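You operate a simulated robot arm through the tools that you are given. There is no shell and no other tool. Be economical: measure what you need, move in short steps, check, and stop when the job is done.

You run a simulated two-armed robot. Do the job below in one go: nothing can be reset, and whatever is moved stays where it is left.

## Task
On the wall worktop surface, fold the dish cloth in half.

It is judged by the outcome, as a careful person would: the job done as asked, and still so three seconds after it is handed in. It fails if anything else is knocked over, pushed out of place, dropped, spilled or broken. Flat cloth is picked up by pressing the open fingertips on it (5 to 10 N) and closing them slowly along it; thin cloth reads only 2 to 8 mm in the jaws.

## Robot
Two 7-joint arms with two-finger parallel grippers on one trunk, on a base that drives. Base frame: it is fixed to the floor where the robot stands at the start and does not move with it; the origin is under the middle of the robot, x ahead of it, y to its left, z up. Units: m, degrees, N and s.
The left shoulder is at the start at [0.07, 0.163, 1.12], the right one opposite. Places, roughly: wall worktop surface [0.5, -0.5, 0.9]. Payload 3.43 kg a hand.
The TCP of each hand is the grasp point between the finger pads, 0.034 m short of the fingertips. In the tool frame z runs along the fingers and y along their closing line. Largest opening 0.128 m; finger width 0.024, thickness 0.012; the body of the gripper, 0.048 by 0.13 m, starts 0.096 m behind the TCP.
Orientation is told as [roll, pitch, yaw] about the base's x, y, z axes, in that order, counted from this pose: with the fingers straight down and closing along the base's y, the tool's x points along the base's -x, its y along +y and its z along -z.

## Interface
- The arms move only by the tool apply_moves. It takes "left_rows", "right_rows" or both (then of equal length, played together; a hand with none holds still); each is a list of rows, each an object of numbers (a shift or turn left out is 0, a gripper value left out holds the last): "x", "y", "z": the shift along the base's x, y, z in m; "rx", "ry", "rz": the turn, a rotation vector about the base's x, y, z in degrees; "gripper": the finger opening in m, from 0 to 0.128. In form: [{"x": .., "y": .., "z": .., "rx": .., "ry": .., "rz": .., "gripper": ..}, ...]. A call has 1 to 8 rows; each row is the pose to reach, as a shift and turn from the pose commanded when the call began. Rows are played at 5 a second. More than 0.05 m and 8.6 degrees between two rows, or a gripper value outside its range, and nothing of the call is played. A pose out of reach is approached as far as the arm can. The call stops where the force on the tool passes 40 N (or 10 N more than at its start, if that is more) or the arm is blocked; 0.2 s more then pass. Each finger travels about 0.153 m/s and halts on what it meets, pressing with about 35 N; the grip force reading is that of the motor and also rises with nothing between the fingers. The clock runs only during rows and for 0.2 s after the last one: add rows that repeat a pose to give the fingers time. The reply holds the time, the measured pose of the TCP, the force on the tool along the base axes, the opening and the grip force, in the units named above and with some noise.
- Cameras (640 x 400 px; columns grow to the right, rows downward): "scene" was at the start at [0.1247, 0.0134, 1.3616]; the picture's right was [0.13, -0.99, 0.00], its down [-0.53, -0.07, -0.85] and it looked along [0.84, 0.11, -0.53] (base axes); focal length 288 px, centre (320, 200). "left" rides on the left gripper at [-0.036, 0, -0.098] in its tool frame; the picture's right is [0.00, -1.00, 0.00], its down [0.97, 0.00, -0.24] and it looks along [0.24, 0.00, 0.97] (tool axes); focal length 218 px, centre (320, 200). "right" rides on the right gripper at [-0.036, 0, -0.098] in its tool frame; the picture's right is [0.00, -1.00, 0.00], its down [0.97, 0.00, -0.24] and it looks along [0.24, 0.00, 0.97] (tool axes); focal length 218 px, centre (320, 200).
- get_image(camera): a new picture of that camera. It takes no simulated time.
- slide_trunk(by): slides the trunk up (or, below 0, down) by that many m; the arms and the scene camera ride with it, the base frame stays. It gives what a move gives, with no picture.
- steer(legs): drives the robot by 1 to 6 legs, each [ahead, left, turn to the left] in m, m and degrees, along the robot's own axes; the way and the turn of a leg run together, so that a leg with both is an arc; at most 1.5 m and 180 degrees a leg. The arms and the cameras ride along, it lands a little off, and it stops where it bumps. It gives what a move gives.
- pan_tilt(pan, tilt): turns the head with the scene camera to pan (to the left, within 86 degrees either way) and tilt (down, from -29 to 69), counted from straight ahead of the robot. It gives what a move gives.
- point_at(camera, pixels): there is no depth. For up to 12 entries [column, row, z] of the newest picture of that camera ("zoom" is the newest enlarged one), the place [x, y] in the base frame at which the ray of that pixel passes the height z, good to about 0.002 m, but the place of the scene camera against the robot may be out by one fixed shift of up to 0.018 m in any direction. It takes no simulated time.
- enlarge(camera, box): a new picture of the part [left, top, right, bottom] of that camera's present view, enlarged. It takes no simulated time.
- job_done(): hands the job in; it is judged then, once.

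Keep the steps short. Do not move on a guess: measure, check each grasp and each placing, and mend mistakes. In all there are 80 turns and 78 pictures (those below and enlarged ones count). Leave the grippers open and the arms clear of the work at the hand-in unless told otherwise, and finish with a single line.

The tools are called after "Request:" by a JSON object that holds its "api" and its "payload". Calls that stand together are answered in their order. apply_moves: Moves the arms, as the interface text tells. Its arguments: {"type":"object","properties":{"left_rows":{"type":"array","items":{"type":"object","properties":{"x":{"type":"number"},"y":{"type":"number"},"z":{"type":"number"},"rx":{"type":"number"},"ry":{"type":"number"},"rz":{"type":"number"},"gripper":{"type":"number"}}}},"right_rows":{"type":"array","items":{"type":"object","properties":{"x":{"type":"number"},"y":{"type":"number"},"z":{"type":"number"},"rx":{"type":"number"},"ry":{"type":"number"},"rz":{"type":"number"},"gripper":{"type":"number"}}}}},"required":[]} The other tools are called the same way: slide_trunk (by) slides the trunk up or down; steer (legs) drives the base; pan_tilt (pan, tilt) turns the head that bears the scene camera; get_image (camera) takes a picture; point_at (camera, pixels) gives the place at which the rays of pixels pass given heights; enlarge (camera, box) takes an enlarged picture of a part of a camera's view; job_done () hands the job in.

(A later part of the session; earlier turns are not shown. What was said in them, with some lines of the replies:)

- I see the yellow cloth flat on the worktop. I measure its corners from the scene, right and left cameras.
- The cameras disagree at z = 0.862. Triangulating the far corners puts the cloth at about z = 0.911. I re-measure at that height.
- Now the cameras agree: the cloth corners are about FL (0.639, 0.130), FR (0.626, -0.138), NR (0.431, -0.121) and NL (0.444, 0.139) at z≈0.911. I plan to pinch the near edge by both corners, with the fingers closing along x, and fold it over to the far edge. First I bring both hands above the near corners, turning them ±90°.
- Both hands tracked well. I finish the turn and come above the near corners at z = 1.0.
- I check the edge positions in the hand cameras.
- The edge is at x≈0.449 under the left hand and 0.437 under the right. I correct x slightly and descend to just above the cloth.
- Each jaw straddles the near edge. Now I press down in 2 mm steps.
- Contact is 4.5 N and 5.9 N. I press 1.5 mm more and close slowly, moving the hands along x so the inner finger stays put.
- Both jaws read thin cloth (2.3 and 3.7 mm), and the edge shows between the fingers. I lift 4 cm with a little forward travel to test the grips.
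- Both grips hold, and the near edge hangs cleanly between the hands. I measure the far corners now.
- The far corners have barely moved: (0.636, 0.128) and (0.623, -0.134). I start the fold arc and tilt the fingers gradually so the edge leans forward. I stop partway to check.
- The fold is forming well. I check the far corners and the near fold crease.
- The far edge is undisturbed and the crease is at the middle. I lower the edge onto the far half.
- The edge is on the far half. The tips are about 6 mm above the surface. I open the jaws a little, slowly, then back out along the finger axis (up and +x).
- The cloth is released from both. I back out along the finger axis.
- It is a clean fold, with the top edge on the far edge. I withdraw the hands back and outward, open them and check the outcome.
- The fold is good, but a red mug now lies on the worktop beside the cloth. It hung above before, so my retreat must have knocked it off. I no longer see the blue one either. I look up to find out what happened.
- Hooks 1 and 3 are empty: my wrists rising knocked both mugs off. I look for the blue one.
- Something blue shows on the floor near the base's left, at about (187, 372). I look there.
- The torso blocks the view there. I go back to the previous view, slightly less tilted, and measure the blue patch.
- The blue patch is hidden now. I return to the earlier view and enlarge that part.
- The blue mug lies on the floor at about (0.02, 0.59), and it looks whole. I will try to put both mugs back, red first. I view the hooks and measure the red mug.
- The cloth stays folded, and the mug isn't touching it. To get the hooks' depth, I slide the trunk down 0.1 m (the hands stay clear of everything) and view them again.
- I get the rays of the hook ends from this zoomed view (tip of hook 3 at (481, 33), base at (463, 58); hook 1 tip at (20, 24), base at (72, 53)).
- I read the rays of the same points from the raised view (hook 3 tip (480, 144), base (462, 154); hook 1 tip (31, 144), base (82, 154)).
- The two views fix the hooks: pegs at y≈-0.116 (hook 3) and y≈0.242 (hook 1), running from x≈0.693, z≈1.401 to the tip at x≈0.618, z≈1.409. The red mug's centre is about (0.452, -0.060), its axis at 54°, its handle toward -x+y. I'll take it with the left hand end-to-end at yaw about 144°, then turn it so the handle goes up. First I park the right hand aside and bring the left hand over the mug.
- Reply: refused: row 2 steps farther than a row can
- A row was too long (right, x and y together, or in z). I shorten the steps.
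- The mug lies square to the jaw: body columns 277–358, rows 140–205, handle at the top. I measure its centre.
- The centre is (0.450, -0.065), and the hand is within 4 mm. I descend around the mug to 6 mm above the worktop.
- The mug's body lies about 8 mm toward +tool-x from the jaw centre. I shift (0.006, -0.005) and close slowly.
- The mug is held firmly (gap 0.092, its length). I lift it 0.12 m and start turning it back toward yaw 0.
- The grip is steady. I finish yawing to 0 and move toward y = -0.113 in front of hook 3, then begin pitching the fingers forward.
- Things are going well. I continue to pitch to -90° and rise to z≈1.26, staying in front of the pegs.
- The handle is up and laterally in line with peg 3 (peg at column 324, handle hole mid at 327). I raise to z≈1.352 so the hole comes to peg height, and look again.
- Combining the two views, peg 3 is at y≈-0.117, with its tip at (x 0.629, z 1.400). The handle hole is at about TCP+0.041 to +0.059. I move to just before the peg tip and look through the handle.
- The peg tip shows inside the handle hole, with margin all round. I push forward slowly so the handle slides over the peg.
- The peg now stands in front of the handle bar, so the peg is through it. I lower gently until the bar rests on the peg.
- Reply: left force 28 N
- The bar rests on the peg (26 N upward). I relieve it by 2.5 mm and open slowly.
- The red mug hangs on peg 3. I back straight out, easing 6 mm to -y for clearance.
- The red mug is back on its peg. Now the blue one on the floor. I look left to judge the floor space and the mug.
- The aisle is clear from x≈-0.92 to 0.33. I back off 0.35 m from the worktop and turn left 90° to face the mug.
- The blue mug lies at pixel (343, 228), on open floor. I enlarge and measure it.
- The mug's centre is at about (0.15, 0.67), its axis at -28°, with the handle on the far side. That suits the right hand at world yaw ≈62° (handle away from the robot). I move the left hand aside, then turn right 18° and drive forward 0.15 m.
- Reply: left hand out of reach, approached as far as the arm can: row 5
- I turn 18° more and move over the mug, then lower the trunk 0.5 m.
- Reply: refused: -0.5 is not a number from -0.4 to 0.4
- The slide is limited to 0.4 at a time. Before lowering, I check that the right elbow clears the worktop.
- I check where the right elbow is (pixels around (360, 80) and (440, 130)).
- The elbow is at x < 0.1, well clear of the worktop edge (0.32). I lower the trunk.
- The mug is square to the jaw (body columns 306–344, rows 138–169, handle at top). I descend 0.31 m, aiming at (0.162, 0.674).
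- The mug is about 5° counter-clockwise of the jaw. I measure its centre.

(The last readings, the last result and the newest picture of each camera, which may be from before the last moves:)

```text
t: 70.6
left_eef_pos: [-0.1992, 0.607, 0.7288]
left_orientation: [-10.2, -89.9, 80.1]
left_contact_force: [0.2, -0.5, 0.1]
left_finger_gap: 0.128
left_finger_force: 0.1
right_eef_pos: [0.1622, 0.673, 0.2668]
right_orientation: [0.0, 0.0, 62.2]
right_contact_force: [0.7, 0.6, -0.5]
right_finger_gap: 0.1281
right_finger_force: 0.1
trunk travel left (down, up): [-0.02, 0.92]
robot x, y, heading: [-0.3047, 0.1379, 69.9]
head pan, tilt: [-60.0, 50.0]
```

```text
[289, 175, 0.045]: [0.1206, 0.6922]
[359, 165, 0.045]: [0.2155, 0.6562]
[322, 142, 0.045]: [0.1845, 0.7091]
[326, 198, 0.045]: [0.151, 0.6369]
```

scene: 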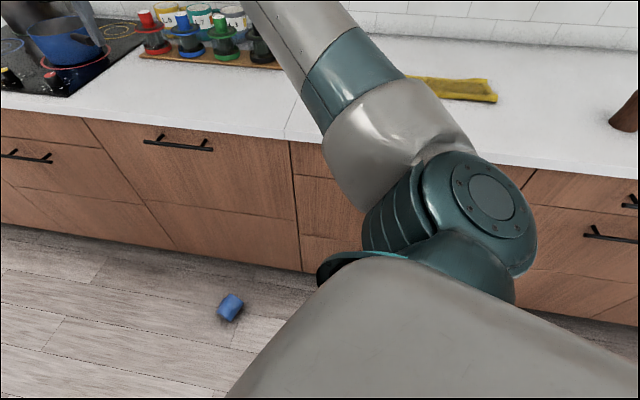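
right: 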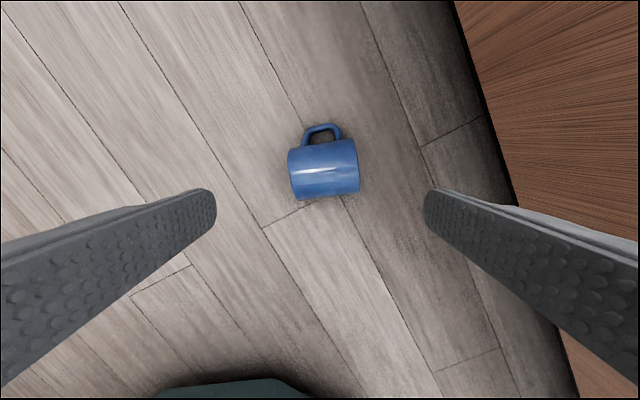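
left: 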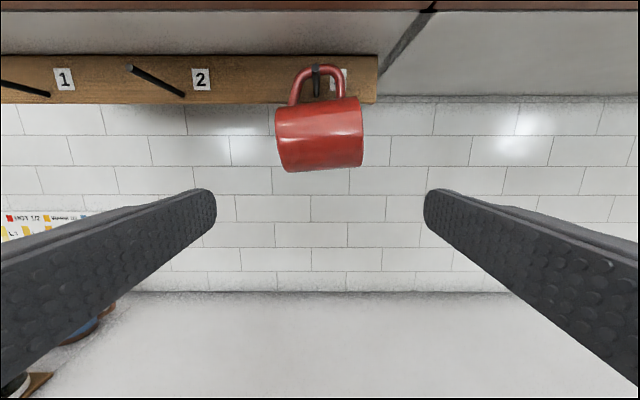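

The centre is (0.168, 0.6735) and the axis -21°. I turn 7° and descend to z≈0.047.

Request:
{"api": "apply_moves", "payload": {"right_rows": [{"x": 0.006, "z": -0.04, "rz": 3.5}, {"x": 0.006, "z": -0.08, "rz": 7}, {"x": 0.006, "z": -0.12, "rz": 7}, {"x": 0.006, "z": -0.16, "rz": 7}, {"x": 0.006, "z": -0.19, "rz": 7}, {"x": 0.006, "z": -0.21, "rz": 7}, {"x": 0.006, "z": -0.219, "rz": 7}]}}

Request:
{"api": "get_image", "payload": {"camera": "right"}}

```text
t: 72.2
left_eef_pos: [-0.1984, 0.6055, 0.7296]
left_orientation: [-8.6, -89.8, 78.5]
left_contact_force: [-0.1, 0.7, -0.3]
left_finger_gap: 0.1282
left_finger_force: 0.0
right_eef_pos: [0.167, 0.6736, 0.0467]
right_orientation: [0.0, 0.0, 69.1]
right_contact_force: [0.0, 0.7, 0.7]
right_finger_gap: 0.1283
right_finger_force: 0.1
trunk travel left (down, up): [-0.02, 0.92]
robot x, y, heading: [-0.3073, 0.1399, 70.0]
head pan, tilt: [-60.0, 50.0]
```

```text
14 pictures are left
```

right: 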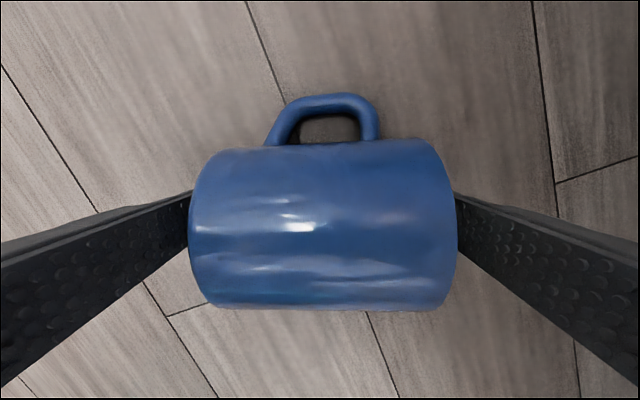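

It is nearly centred. I shift 4 mm back and close slowly.

Request:
{"api": "apply_moves", "payload": {"right_rows": [{"x": -0.0015, "y": -0.004}, {"x": -0.0015, "y": -0.004, "gripper": 0.12}, {"x": -0.0015, "y": -0.004, "gripper": 0.112}, {"x": -0.0015, "y": -0.004, "gripper": 0.105}, {"x": -0.0015, "y": -0.004, "gripper": 0.099}, {"x": -0.0015, "y": -0.004, "gripper": 0.094}, {"x": -0.0015, "y": -0.004, "gripper": 0.09}]}}

Request:
{"api": "apply_moves", "payload": {"right_rows": [{"z": 0.02}, {"z": 0.06}, {"z": 0.105}, {"z": 0.15}, {"z": 0.195}, {"z": 0.24}, {"z": 0.285}, {"z": 0.33}]}}

Request:
{"api": "get_image", "payload": {"camera": "right"}}

```text
t: 73.8
left_eef_pos: [-0.1986, 0.6054, 0.7294]
left_orientation: [-8.6, -89.9, 78.6]
left_contact_force: [-0.7, 0.4, 0.0]
left_finger_gap: 0.1279
left_finger_force: 0.0
right_eef_pos: [0.1641, 0.6705, 0.0482]
right_orientation: [0.0, 0.1, 69.2]
right_contact_force: [-2.0, 1.8, 1.0]
right_finger_gap: 0.0921
right_finger_force: 35.1
trunk travel left (down, up): [-0.02, 0.92]
robot x, y, heading: [-0.3039, 0.1384, 69.8]
head pan, tilt: [-60.0, 50.0]
```

```text
t: 75.6
left_eef_pos: [-0.1976, 0.6064, 0.7291]
left_orientation: [-6.2, -89.8, 76.1]
left_contact_force: [-0.8, 0.7, -0.2]
left_finger_gap: 0.1278
left_finger_force: 0.1
right_eef_pos: [0.1677, 0.6709, 0.3789]
right_orientation: [0.0, 0.0, 69.2]
right_contact_force: [-0.2, 0.2, -3.0]
right_finger_gap: 0.0918
right_finger_force: 35.1
trunk travel left (down, up): [-0.02, 0.92]
robot x, y, heading: [-0.3066, 0.139, 69.7]
head pan, tilt: [-60.0, 50.0]
```

```text
13 pictures are left
```

right: 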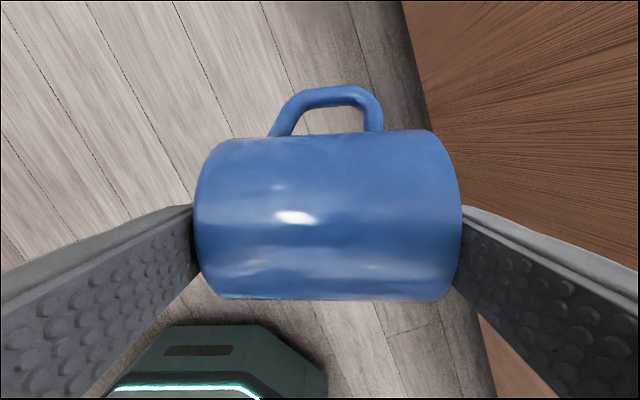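

The blue mug is held. I raise it, bring the trunk up and drive back: turn right 70°, then shift left 0.30 m, staying off the worktop.

Request:
{"api": "apply_moves", "payload": {"right_rows": [{"z": 0.045}, {"z": 0.09}, {"z": 0.135}, {"z": 0.18}, {"z": 0.215}]}}

Request:
{"api": "slide_trunk", "payload": {"by": 0.4}}

Request:
{"api": "slide_trunk", "payload": {"by": 0.18}}

Request:
{"api": "steer", "payload": {"legs": [[0, 0, -70], [0, 0.3, 0]]}}

```text
t: 76.8
left_eef_pos: [-0.1978, 0.6064, 0.7297]
left_orientation: [-7.8, -89.8, 77.7]
left_contact_force: [-0.5, -0.1, 0.7]
left_finger_gap: 0.1278
left_finger_force: 0.1
right_eef_pos: [0.1656, 0.6702, 0.5962]
right_orientation: [0.0, 0.1, 69.2]
right_contact_force: [0.1, -0.1, -4.2]
right_finger_gap: 0.0918
right_finger_force: 35.1
trunk travel left (down, up): [-0.02, 0.92]
robot x, y, heading: [-0.3067, 0.136, 69.7]
head pan, tilt: [-60.0, 50.0]
```

```text
t: 80.6
left_eef_pos: [-0.198, 0.6076, 1.1299]
left_orientation: [-5.9, -89.8, 75.8]
left_contact_force: [-1.0, 0.0, 0.6]
left_finger_gap: 0.1276
left_finger_force: 0.0
right_eef_pos: [0.1653, 0.6698, 0.9959]
right_orientation: [0.0, 0.0, 69.2]
right_contact_force: [-0.1, 0.1, -2.0]
right_finger_gap: 0.0917
right_finger_force: 34.9
trunk travel left (down, up): [-0.42, 0.52]
robot x, y, heading: [-0.3026, 0.1382, 69.8]
head pan, tilt: [-60.0, 50.0]
```

```text
t: 82.6
left_eef_pos: [-0.1979, 0.6061, 1.309]
left_orientation: [-5.1, -89.8, 74.9]
left_contact_force: [0.2, 0.2, 0.6]
left_finger_gap: 0.1278
left_finger_force: 0.1
right_eef_pos: [0.1662, 0.6712, 1.1746]
right_orientation: [-0.1, 0.1, 69.2]
right_contact_force: [-0.1, 0.0, -3.1]
right_finger_gap: 0.0916
right_finger_force: 34.9
trunk travel left (down, up): [-0.6, 0.34]
robot x, y, heading: [-0.3069, 0.1403, 69.8]
head pan, tilt: [-60.0, 50.0]
```

```text
t: 87.7
left_eef_pos: [0.1709, 0.4912, 1.31]
left_orientation: [0.1, -89.9, -0.4]
left_contact_force: [-1.4, 0.5, 0.3]
left_finger_gap: 0.1278
left_finger_force: 0.1
right_eef_pos: [0.3545, 0.1688, 1.175]
right_orientation: [0.0, 0.1, -1.3]
right_contact_force: [0.5, 1.1, -2.4]
right_finger_gap: 0.0916
right_finger_force: 34.8
trunk travel left (down, up): [-0.6, 0.34]
robot x, y, heading: [-0.3043, 0.4338, -0.3]
head pan, tilt: [-60.0, 50.0]
```

Now I pitch the mug forward and up, as before, in two steps, and aim for y≈0.245.

Request:
{"api": "apply_moves", "payload": {"right_rows": [{"x": -0.012, "y": 0.007, "z": 0.01, "ry": -8.2}, {"x": -0.024, "y": 0.014, "z": 0.02, "ry": -16.4}, {"x": -0.036, "y": 0.021, "z": 0.03, "ry": -24.6}, {"x": -0.048, "y": 0.028, "z": 0.04, "ry": -32.8}, {"x": -0.06, "y": 0.035, "z": 0.05, "ry": -41}, {"x": -0.072, "y": 0.042, "z": 0.06, "ry": -49.2}]}}

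Request:
{"api": "apply_moves", "payload": {"right_rows": [{"x": -0.014, "y": 0.007, "z": 0.01, "ry": -8.2}, {"x": -0.028, "y": 0.014, "z": 0.02, "ry": -16.4}, {"x": -0.042, "y": 0.021, "z": 0.03, "ry": -24.6}, {"x": -0.056, "y": 0.028, "z": 0.04, "ry": -32.8}, {"x": -0.07, "y": 0.034, "z": 0.05, "ry": -40.8}]}}

Request:
{"api": "get_image", "payload": {"camera": "right"}}

```text
t: 89.1
left_eef_pos: [0.1706, 0.4899, 1.3076]
left_orientation: [-0.8, -89.9, 0.5]
left_contact_force: [-0.3, -0.1, 0.3]
left_finger_gap: 0.1281
left_finger_force: 0.1
right_eef_pos: [0.2812, 0.2122, 1.2359]
right_orientation: [1.6, -49.3, -1.9]
right_contact_force: [-0.6, 0.3, -3.5]
right_finger_gap: 0.0916
right_finger_force: 34.7
trunk travel left (down, up): [-0.6, 0.34]
robot x, y, heading: [-0.3033, 0.4365, -0.3]
head pan, tilt: [-60.0, 50.0]
```

```text
t: 90.3
left_eef_pos: [0.1714, 0.4907, 1.3078]
left_orientation: [-15.0, -89.8, 14.6]
left_contact_force: [-0.7, 0.8, -0.4]
left_finger_gap: 0.1282
left_finger_force: 0.0
right_eef_pos: [0.2423, 0.2556, 1.3088]
right_orientation: [83.4, -89.0, -83.5]
right_contact_force: [-0.3, 0.5, -3.2]
right_finger_gap: 0.0916
right_finger_force: 34.9
right hand out of reach, approached as far as the arm can: row 4, 5
trunk travel left (down, up): [-0.6, 0.34]
robot x, y, heading: [-0.3037, 0.4332, -0.2]
head pan, tilt: [-60.0, 50.0]
```

```text
12 pictures are left
```

right: 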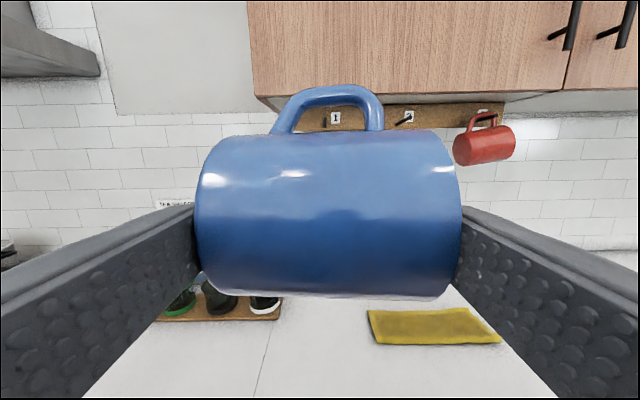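

The blue mug is upright in the jaw with its handle up, and peg 1 is in view at column ~325 behind the handle. I drive forward 0.27 m and look.

Request:
{"api": "steer", "payload": {"legs": [[0.27, 0, 0]]}}

Request:
{"api": "get_image", "payload": {"camera": "right"}}

```text
t: 92.2
left_eef_pos: [0.4405, 0.4895, 1.3091]
left_orientation: [-5.6, -89.8, 5.1]
left_contact_force: [0.0, -0.2, 0.0]
left_finger_gap: 0.1279
left_finger_force: 0.1
right_eef_pos: [0.5088, 0.2536, 1.3085]
right_orientation: [82.3, -88.9, -82.4]
right_contact_force: [1.7, -0.3, -2.8]
right_finger_gap: 0.0914
right_finger_force: 35.3
trunk travel left (down, up): [-0.6, 0.34]
robot x, y, heading: [-0.0356, 0.4351, -0.4]
head pan, tilt: [-60.0, 50.0]
```

```text
11 pictures are left
```

right: 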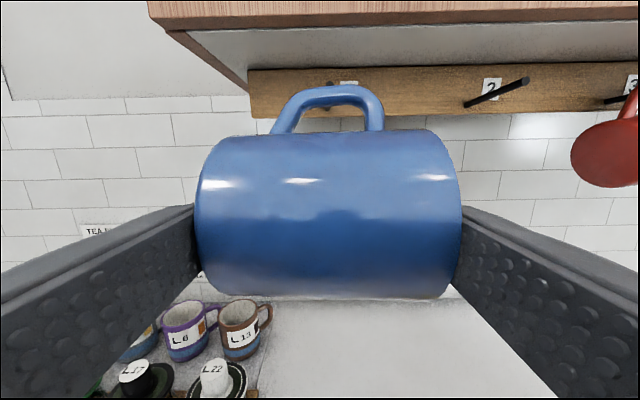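

I enlarge around the handle to find peg 1.

Request:
{"api": "enlarge", "payload": {"camera": "right", "box": [240, 50, 432, 170]}}

```text
3.33 times, centred on (336, 110) of right
```

zoom: 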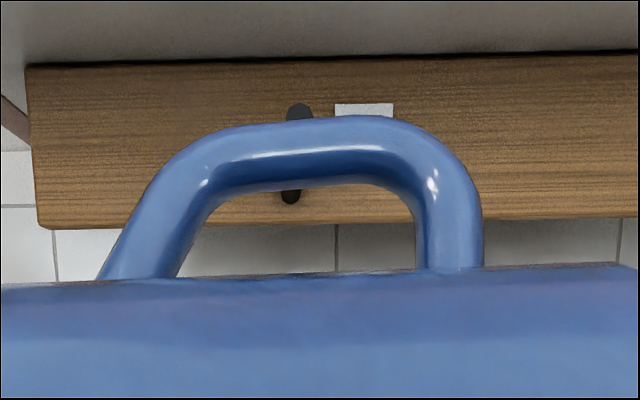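

Peg 1 is at column ~330 and the hole's middle at ~333: nearly aligned. The last pitch had ended slightly short of its commanded pose, so I first make a small move to learn the true offset.

Request:
{"api": "apply_moves", "payload": {"right_rows": [{"x": 0.005, "z": 0.005}, {"x": 0.01, "z": 0.01}]}}

```text
t: 92.8
left_eef_pos: [0.441, 0.4895, 1.3096]
left_orientation: [-3.7, -89.7, 3.3]
left_contact_force: [0.6, 0.0, 0.7]
left_finger_gap: 0.1282
left_finger_force: 0.1
right_eef_pos: [0.5191, 0.254, 1.3193]
right_orientation: [79.1, -88.8, -79.0]
right_contact_force: [-0.4, -0.3, -2.6]
right_finger_gap: 0.0916
right_finger_force: 34.9
trunk travel left (down, up): [-0.6, 0.34]
robot x, y, heading: [-0.0387, 0.4328, -0.2]
head pan, tilt: [-60.0, 50.0]
```

It tracks exactly from the measured pose. I rise to z≈1.3475 and go to just before the peg tip.

Request:
{"api": "apply_moves", "payload": {"right_rows": [{"y": -0.003, "z": 0.015, "ry": -1}, {"y": -0.003, "z": 0.0282, "ry": -1}, {"x": 0.02, "y": -0.003, "z": 0.0282, "ry": -1}, {"x": 0.04, "y": -0.003, "z": 0.0282, "ry": -1}, {"x": 0.055, "y": -0.003, "z": 0.0282, "ry": -1}]}}

Request:
{"api": "enlarge", "payload": {"camera": "right", "box": [220, 50, 444, 190]}}

```text
t: 94.0
left_eef_pos: [0.4397, 0.4901, 1.3098]
left_orientation: [-3.5, -89.8, 3.2]
left_contact_force: [0.8, 0.4, 0.4]
left_finger_gap: 0.128
left_finger_force: 0.2
right_eef_pos: [0.5751, 0.2505, 1.3466]
right_orientation: [124.3, -88.6, -124.1]
right_contact_force: [-0.4, -0.7, -3.2]
right_finger_gap: 0.0915
right_finger_force: 35.4
trunk travel left (down, up): [-0.6, 0.34]
robot x, y, heading: [-0.0365, 0.4371, -0.1]
head pan, tilt: [-60.0, 50.0]
```

```text
2.86 times, centred on (332, 120) of right
```

zoom: 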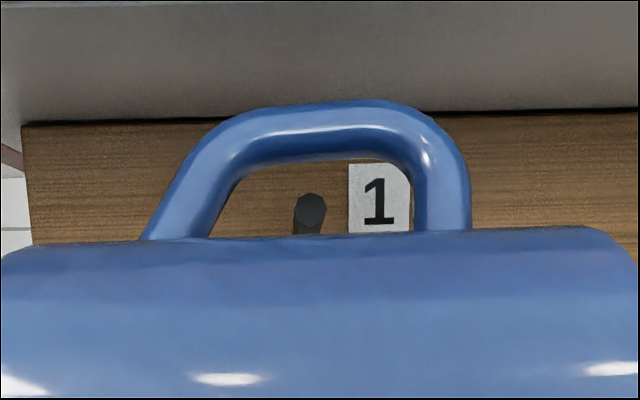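

The peg tip is inside the hole, just as with the red mug. I push forward slowly.

Request:
{"api": "apply_moves", "payload": {"right_rows": [{"x": 0.01}, {"x": 0.02}, {"x": 0.03}, {"x": 0.04}, {"x": 0.048}, {"x": 0.055}, {"x": 0.06}]}}

Request:
{"api": "apply_moves", "payload": {"right_rows": [{"z": -0.002}, {"z": -0.004}, {"z": -0.0055}]}}

Request:
{"api": "get_image", "payload": {"camera": "right"}}

```text
t: 95.6
left_eef_pos: [0.4402, 0.4896, 1.3096]
left_orientation: [-2.9, -89.8, 2.5]
left_contact_force: [0.1, 0.4, -0.1]
left_finger_gap: 0.1278
left_finger_force: 0.1
right_eef_pos: [0.6338, 0.2507, 1.3471]
right_orientation: [125.4, -88.5, -125.3]
right_contact_force: [0.4, -0.3, -3.6]
right_finger_gap: 0.0914
right_finger_force: 34.6
trunk travel left (down, up): [-0.6, 0.34]
robot x, y, heading: [-0.0345, 0.434, -0.7]
head pan, tilt: [-60.0, 50.0]
```

```text
t: 96.4
left_eef_pos: [0.4403, 0.4882, 1.3088]
left_orientation: [-4.7, -89.8, 4.4]
left_contact_force: [0.5, -1.5, 0.8]
left_finger_gap: 0.128
left_finger_force: 0.0
right_eef_pos: [0.6356, 0.2501, 1.3414]
right_orientation: [125.5, -88.5, -125.5]
right_contact_force: [-0.4, 0.5, -3.2]
right_finger_gap: 0.0914
right_finger_force: 34.5
trunk travel left (down, up): [-0.6, 0.34]
robot x, y, heading: [-0.0368, 0.4317, -0.6]
head pan, tilt: [-60.0, 50.0]
```

```text
8 pictures are left
```

right: 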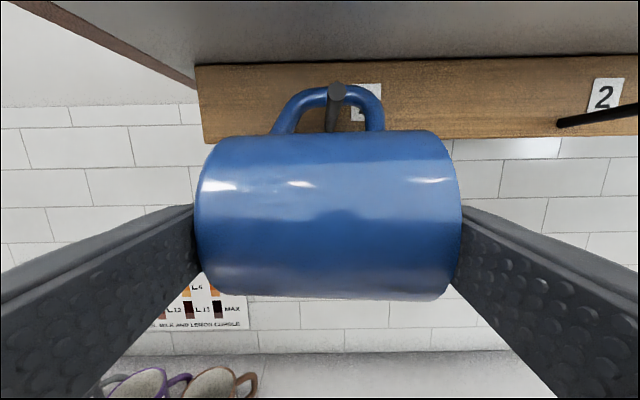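

The peg is through the handle. I lower the last millimetres until it bears.

Request:
{"api": "apply_moves", "payload": {"right_rows": [{"z": -0.0015}, {"z": -0.003}, {"z": -0.0045}]}}

```text
t: 97.2
left_eef_pos: [0.438, 0.4895, 1.3103]
left_orientation: [-9.9, -89.8, 9.4]
left_contact_force: [0.1, -0.2, -0.8]
left_finger_gap: 0.128
left_finger_force: 0.0
right_eef_pos: [0.6356, 0.2507, 1.3397]
right_orientation: [131.6, -88.3, -131.4]
right_contact_force: [6.8, 0.1, 12.9]
right_finger_gap: 0.0913
right_finger_force: 34.7
trunk travel left (down, up): [-0.6, 0.34]
robot x, y, heading: [-0.0371, 0.4318, -0.6]
head pan, tilt: [-60.0, 50.0]
```

The handle bears on the peg (13 N upward). I relieve it by 2 mm and open slowly.

Request:
{"api": "apply_moves", "payload": {"right_rows": [{"z": 0.002}, {"z": 0.002, "gripper": 0.094}, {"z": 0.002, "gripper": 0.1}, {"z": 0.002, "gripper": 0.108}, {"z": 0.002, "gripper": 0.118}, {"z": 0.002, "gripper": 0.128}, {"z": 0.002}]}}

Request:
{"api": "get_image", "payload": {"camera": "right"}}

```text
t: 98.8
left_eef_pos: [0.4386, 0.4936, 1.3082]
left_orientation: [-57.6, -89.8, 57.2]
left_contact_force: [0.3, 1.0, 0.0]
left_finger_gap: 0.1282
left_finger_force: 0.0
right_eef_pos: [0.6329, 0.2544, 1.3416]
right_orientation: [136.2, -88.6, -135.8]
right_contact_force: [1.9, 12.4, 13.3]
right_finger_gap: 0.1208
right_finger_force: 0.2
trunk travel left (down, up): [-0.6, 0.34]
robot x, y, heading: [-0.0358, 0.4348, -0.4]
head pan, tilt: [-60.0, 50.0]
```

```text
7 pictures are left
```

right: 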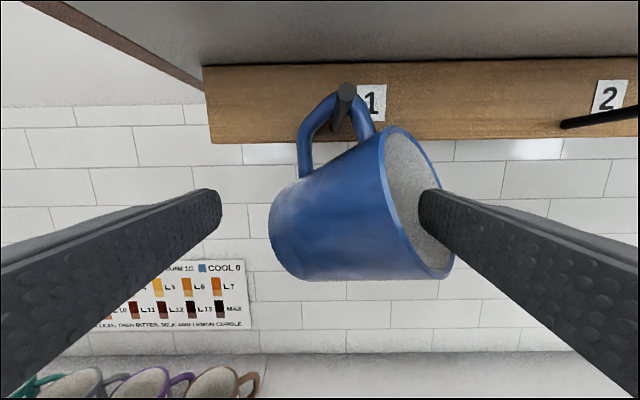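

The mug hangs on peg 1, but as it swung, the -y finger got inside its mouth (12 N sideways). I ease the jaw a little to relieve the force and back out slowly by 1.5 cm, then check.

Request:
{"api": "apply_moves", "payload": {"right_rows": [{"gripper": 0.118}, {"gripper": 0.115}, {"x": -0.005}, {"x": -0.01}, {"x": -0.015}]}}

Request:
{"api": "get_image", "payload": {"camera": "right"}}

```text
t: 100.0
left_eef_pos: [0.4395, 0.4924, 1.3087]
left_orientation: [-46.8, -89.7, 46.6]
left_contact_force: [0.1, 0.2, -0.2]
left_finger_gap: 0.1279
left_finger_force: 0.1
right_eef_pos: [0.6198, 0.2536, 1.3406]
right_orientation: [132.4, -88.6, -132.3]
right_contact_force: [6.5, 9.7, 12.9]
right_finger_gap: 0.1088
right_finger_force: 0.1
trunk travel left (down, up): [-0.6, 0.34]
robot x, y, heading: [-0.0306, 0.4315, -0.2]
head pan, tilt: [-60.0, 50.0]
```

```text
6 pictures are left
```

right: 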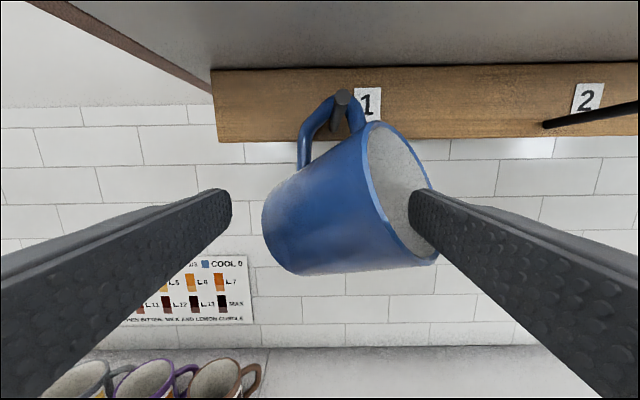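

The finger presses the inner lower wall toward -y and down. I shift the hand +y 10 mm and up 5 mm to free it, then back off.

Request:
{"api": "apply_moves", "payload": {"right_rows": [{"y": 0.004, "z": 0.003}, {"y": 0.009, "z": 0.006}, {"y": 0.011, "z": 0.006}, {"x": -0.006, "y": 0.011, "z": 0.006}, {"x": -0.012, "y": 0.011, "z": 0.006}]}}

Request:
{"api": "get_image", "payload": {"camera": "right"}}

```text
t: 101.2
left_eef_pos: [0.4393, 0.489, 1.309]
left_orientation: [-6.9, -89.7, 6.6]
left_contact_force: [0.0, -0.2, -1.1]
left_finger_gap: 0.128
left_finger_force: 0.0
right_eef_pos: [0.6086, 0.2626, 1.3443]
right_orientation: [125.5, -88.6, -125.4]
right_contact_force: [0.0, 0.1, 0.1]
right_finger_gap: 0.1149
right_finger_force: 0.0
trunk travel left (down, up): [-0.6, 0.34]
robot x, y, heading: [-0.0368, 0.4352, -0.3]
head pan, tilt: [-60.0, 50.0]
```

```text
5 pictures are left
```

right: 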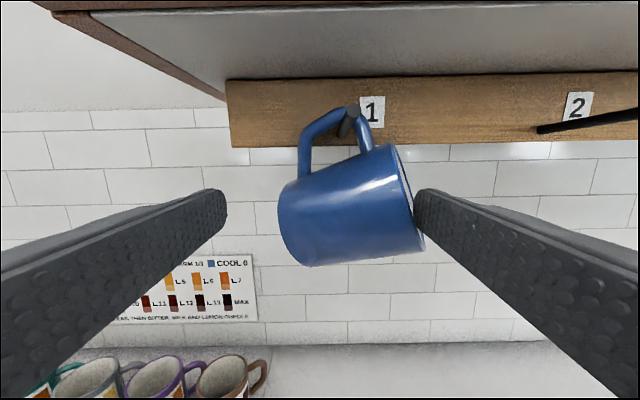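

The force is now zero and the mug hangs freely. I open fully, ease the finger out to -y, then back straight out.

Request:
{"api": "apply_moves", "payload": {"right_rows": [{"gripper": 0.122}, {"y": -0.004, "gripper": 0.128}, {"x": -0.01, "y": -0.01}, {"x": -0.03, "y": -0.012}, {"x": -0.06, "y": -0.012}, {"x": -0.095, "y": -0.012}, {"x": -0.11, "y": -0.012, "z": -0.02}]}}

Request:
{"api": "get_image", "payload": {"camera": "right"}}

```text
t: 102.8
left_eef_pos: [0.4409, 0.4898, 1.3098]
left_orientation: [-2.7, -89.8, 2.4]
left_contact_force: [-0.3, -0.1, 0.2]
left_finger_gap: 0.128
left_finger_force: 0.0
right_eef_pos: [0.499, 0.2499, 1.3259]
right_orientation: [121.4, -88.5, -121.3]
right_contact_force: [0.2, -0.9, 0.6]
right_finger_gap: 0.1279
right_finger_force: 0.1
trunk travel left (down, up): [-0.6, 0.34]
robot x, y, heading: [-0.036, 0.4364, -0.4]
head pan, tilt: [-60.0, 50.0]
```

```text
4 pictures are left
```

right: 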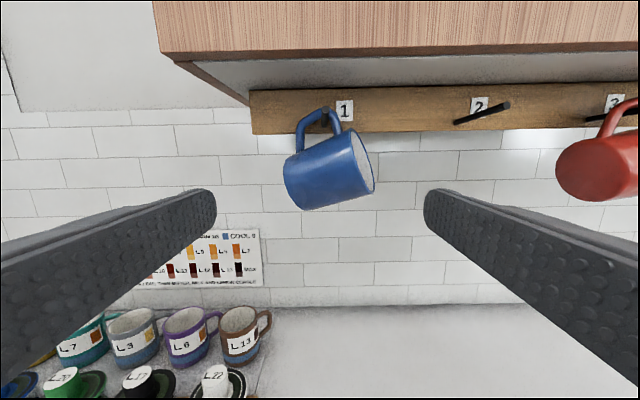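

Both mugs hang on their own pegs again. I drive back 0.3 m, clear of everything, and take a last look.

Request:
{"api": "steer", "payload": {"legs": [[-0.3, 0, 0]]}}

Request:
{"api": "pan_tilt", "payload": {"pan": -28, "tilt": 22}}

Request:
{"api": "get_image", "payload": {"camera": "scene"}}

Request:
{"api": "get_image", "payload": {"camera": "right"}}

```text
t: 104.8
left_eef_pos: [0.1466, 0.4904, 1.3098]
left_orientation: [-5.7, -89.8, 5.1]
left_contact_force: [0.2, 0.1, -1.0]
left_finger_gap: 0.1278
left_finger_force: 0.0
right_eef_pos: [0.205, 0.2508, 1.3256]
right_orientation: [122.2, -88.6, -122.4]
right_contact_force: [-0.3, -1.2, 0.1]
right_finger_gap: 0.1282
right_finger_force: 0.0
trunk travel left (down, up): [-0.6, 0.34]
robot x, y, heading: [-0.3288, 0.4332, -0.4]
head pan, tilt: [-60.0, 50.0]
```

```text
t: 105.8
left_eef_pos: [0.1472, 0.4904, 1.3086]
left_orientation: [-5.8, -89.7, 5.3]
left_contact_force: [-0.2, 0.1, -0.2]
left_finger_gap: 0.1279
left_finger_force: 0.1
right_eef_pos: [0.2052, 0.25, 1.3259]
right_orientation: [121.9, -88.6, -121.9]
right_contact_force: [0.2, 0.0, -0.5]
right_finger_gap: 0.1281
right_finger_force: 0.1
trunk travel left (down, up): [-0.6, 0.34]
robot x, y, heading: [-0.3285, 0.4331, -0.6]
head pan, tilt: [-28.0, 22.0]
```

```text
3 pictures are left
```

scene: 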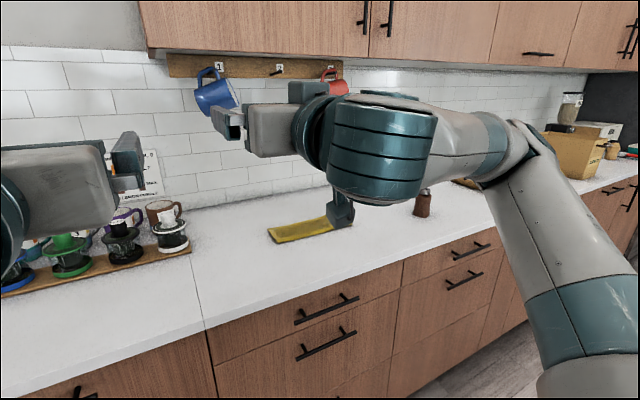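

```text
2 pictures are left
```

right: 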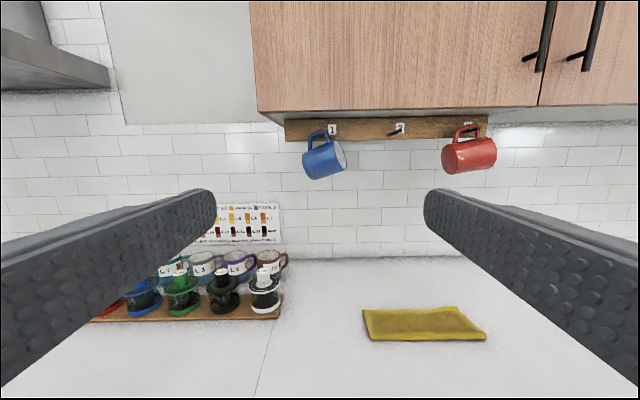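

The cloth is folded in half and flat. Both mugs hang on their pegs, the tray and the mill look undisturbed, the grippers are open and the arms are clear. I hand in.

Request:
{"api": "job_done", "payload": {}}

```text
The job is handed in.
```

The dish cloth is folded in half on the worktop, but while withdrawing I knocked the red and blue mugs off their hooks (the blue one fell to the floor); both look undamaged and are back on hooks 3 and 1.
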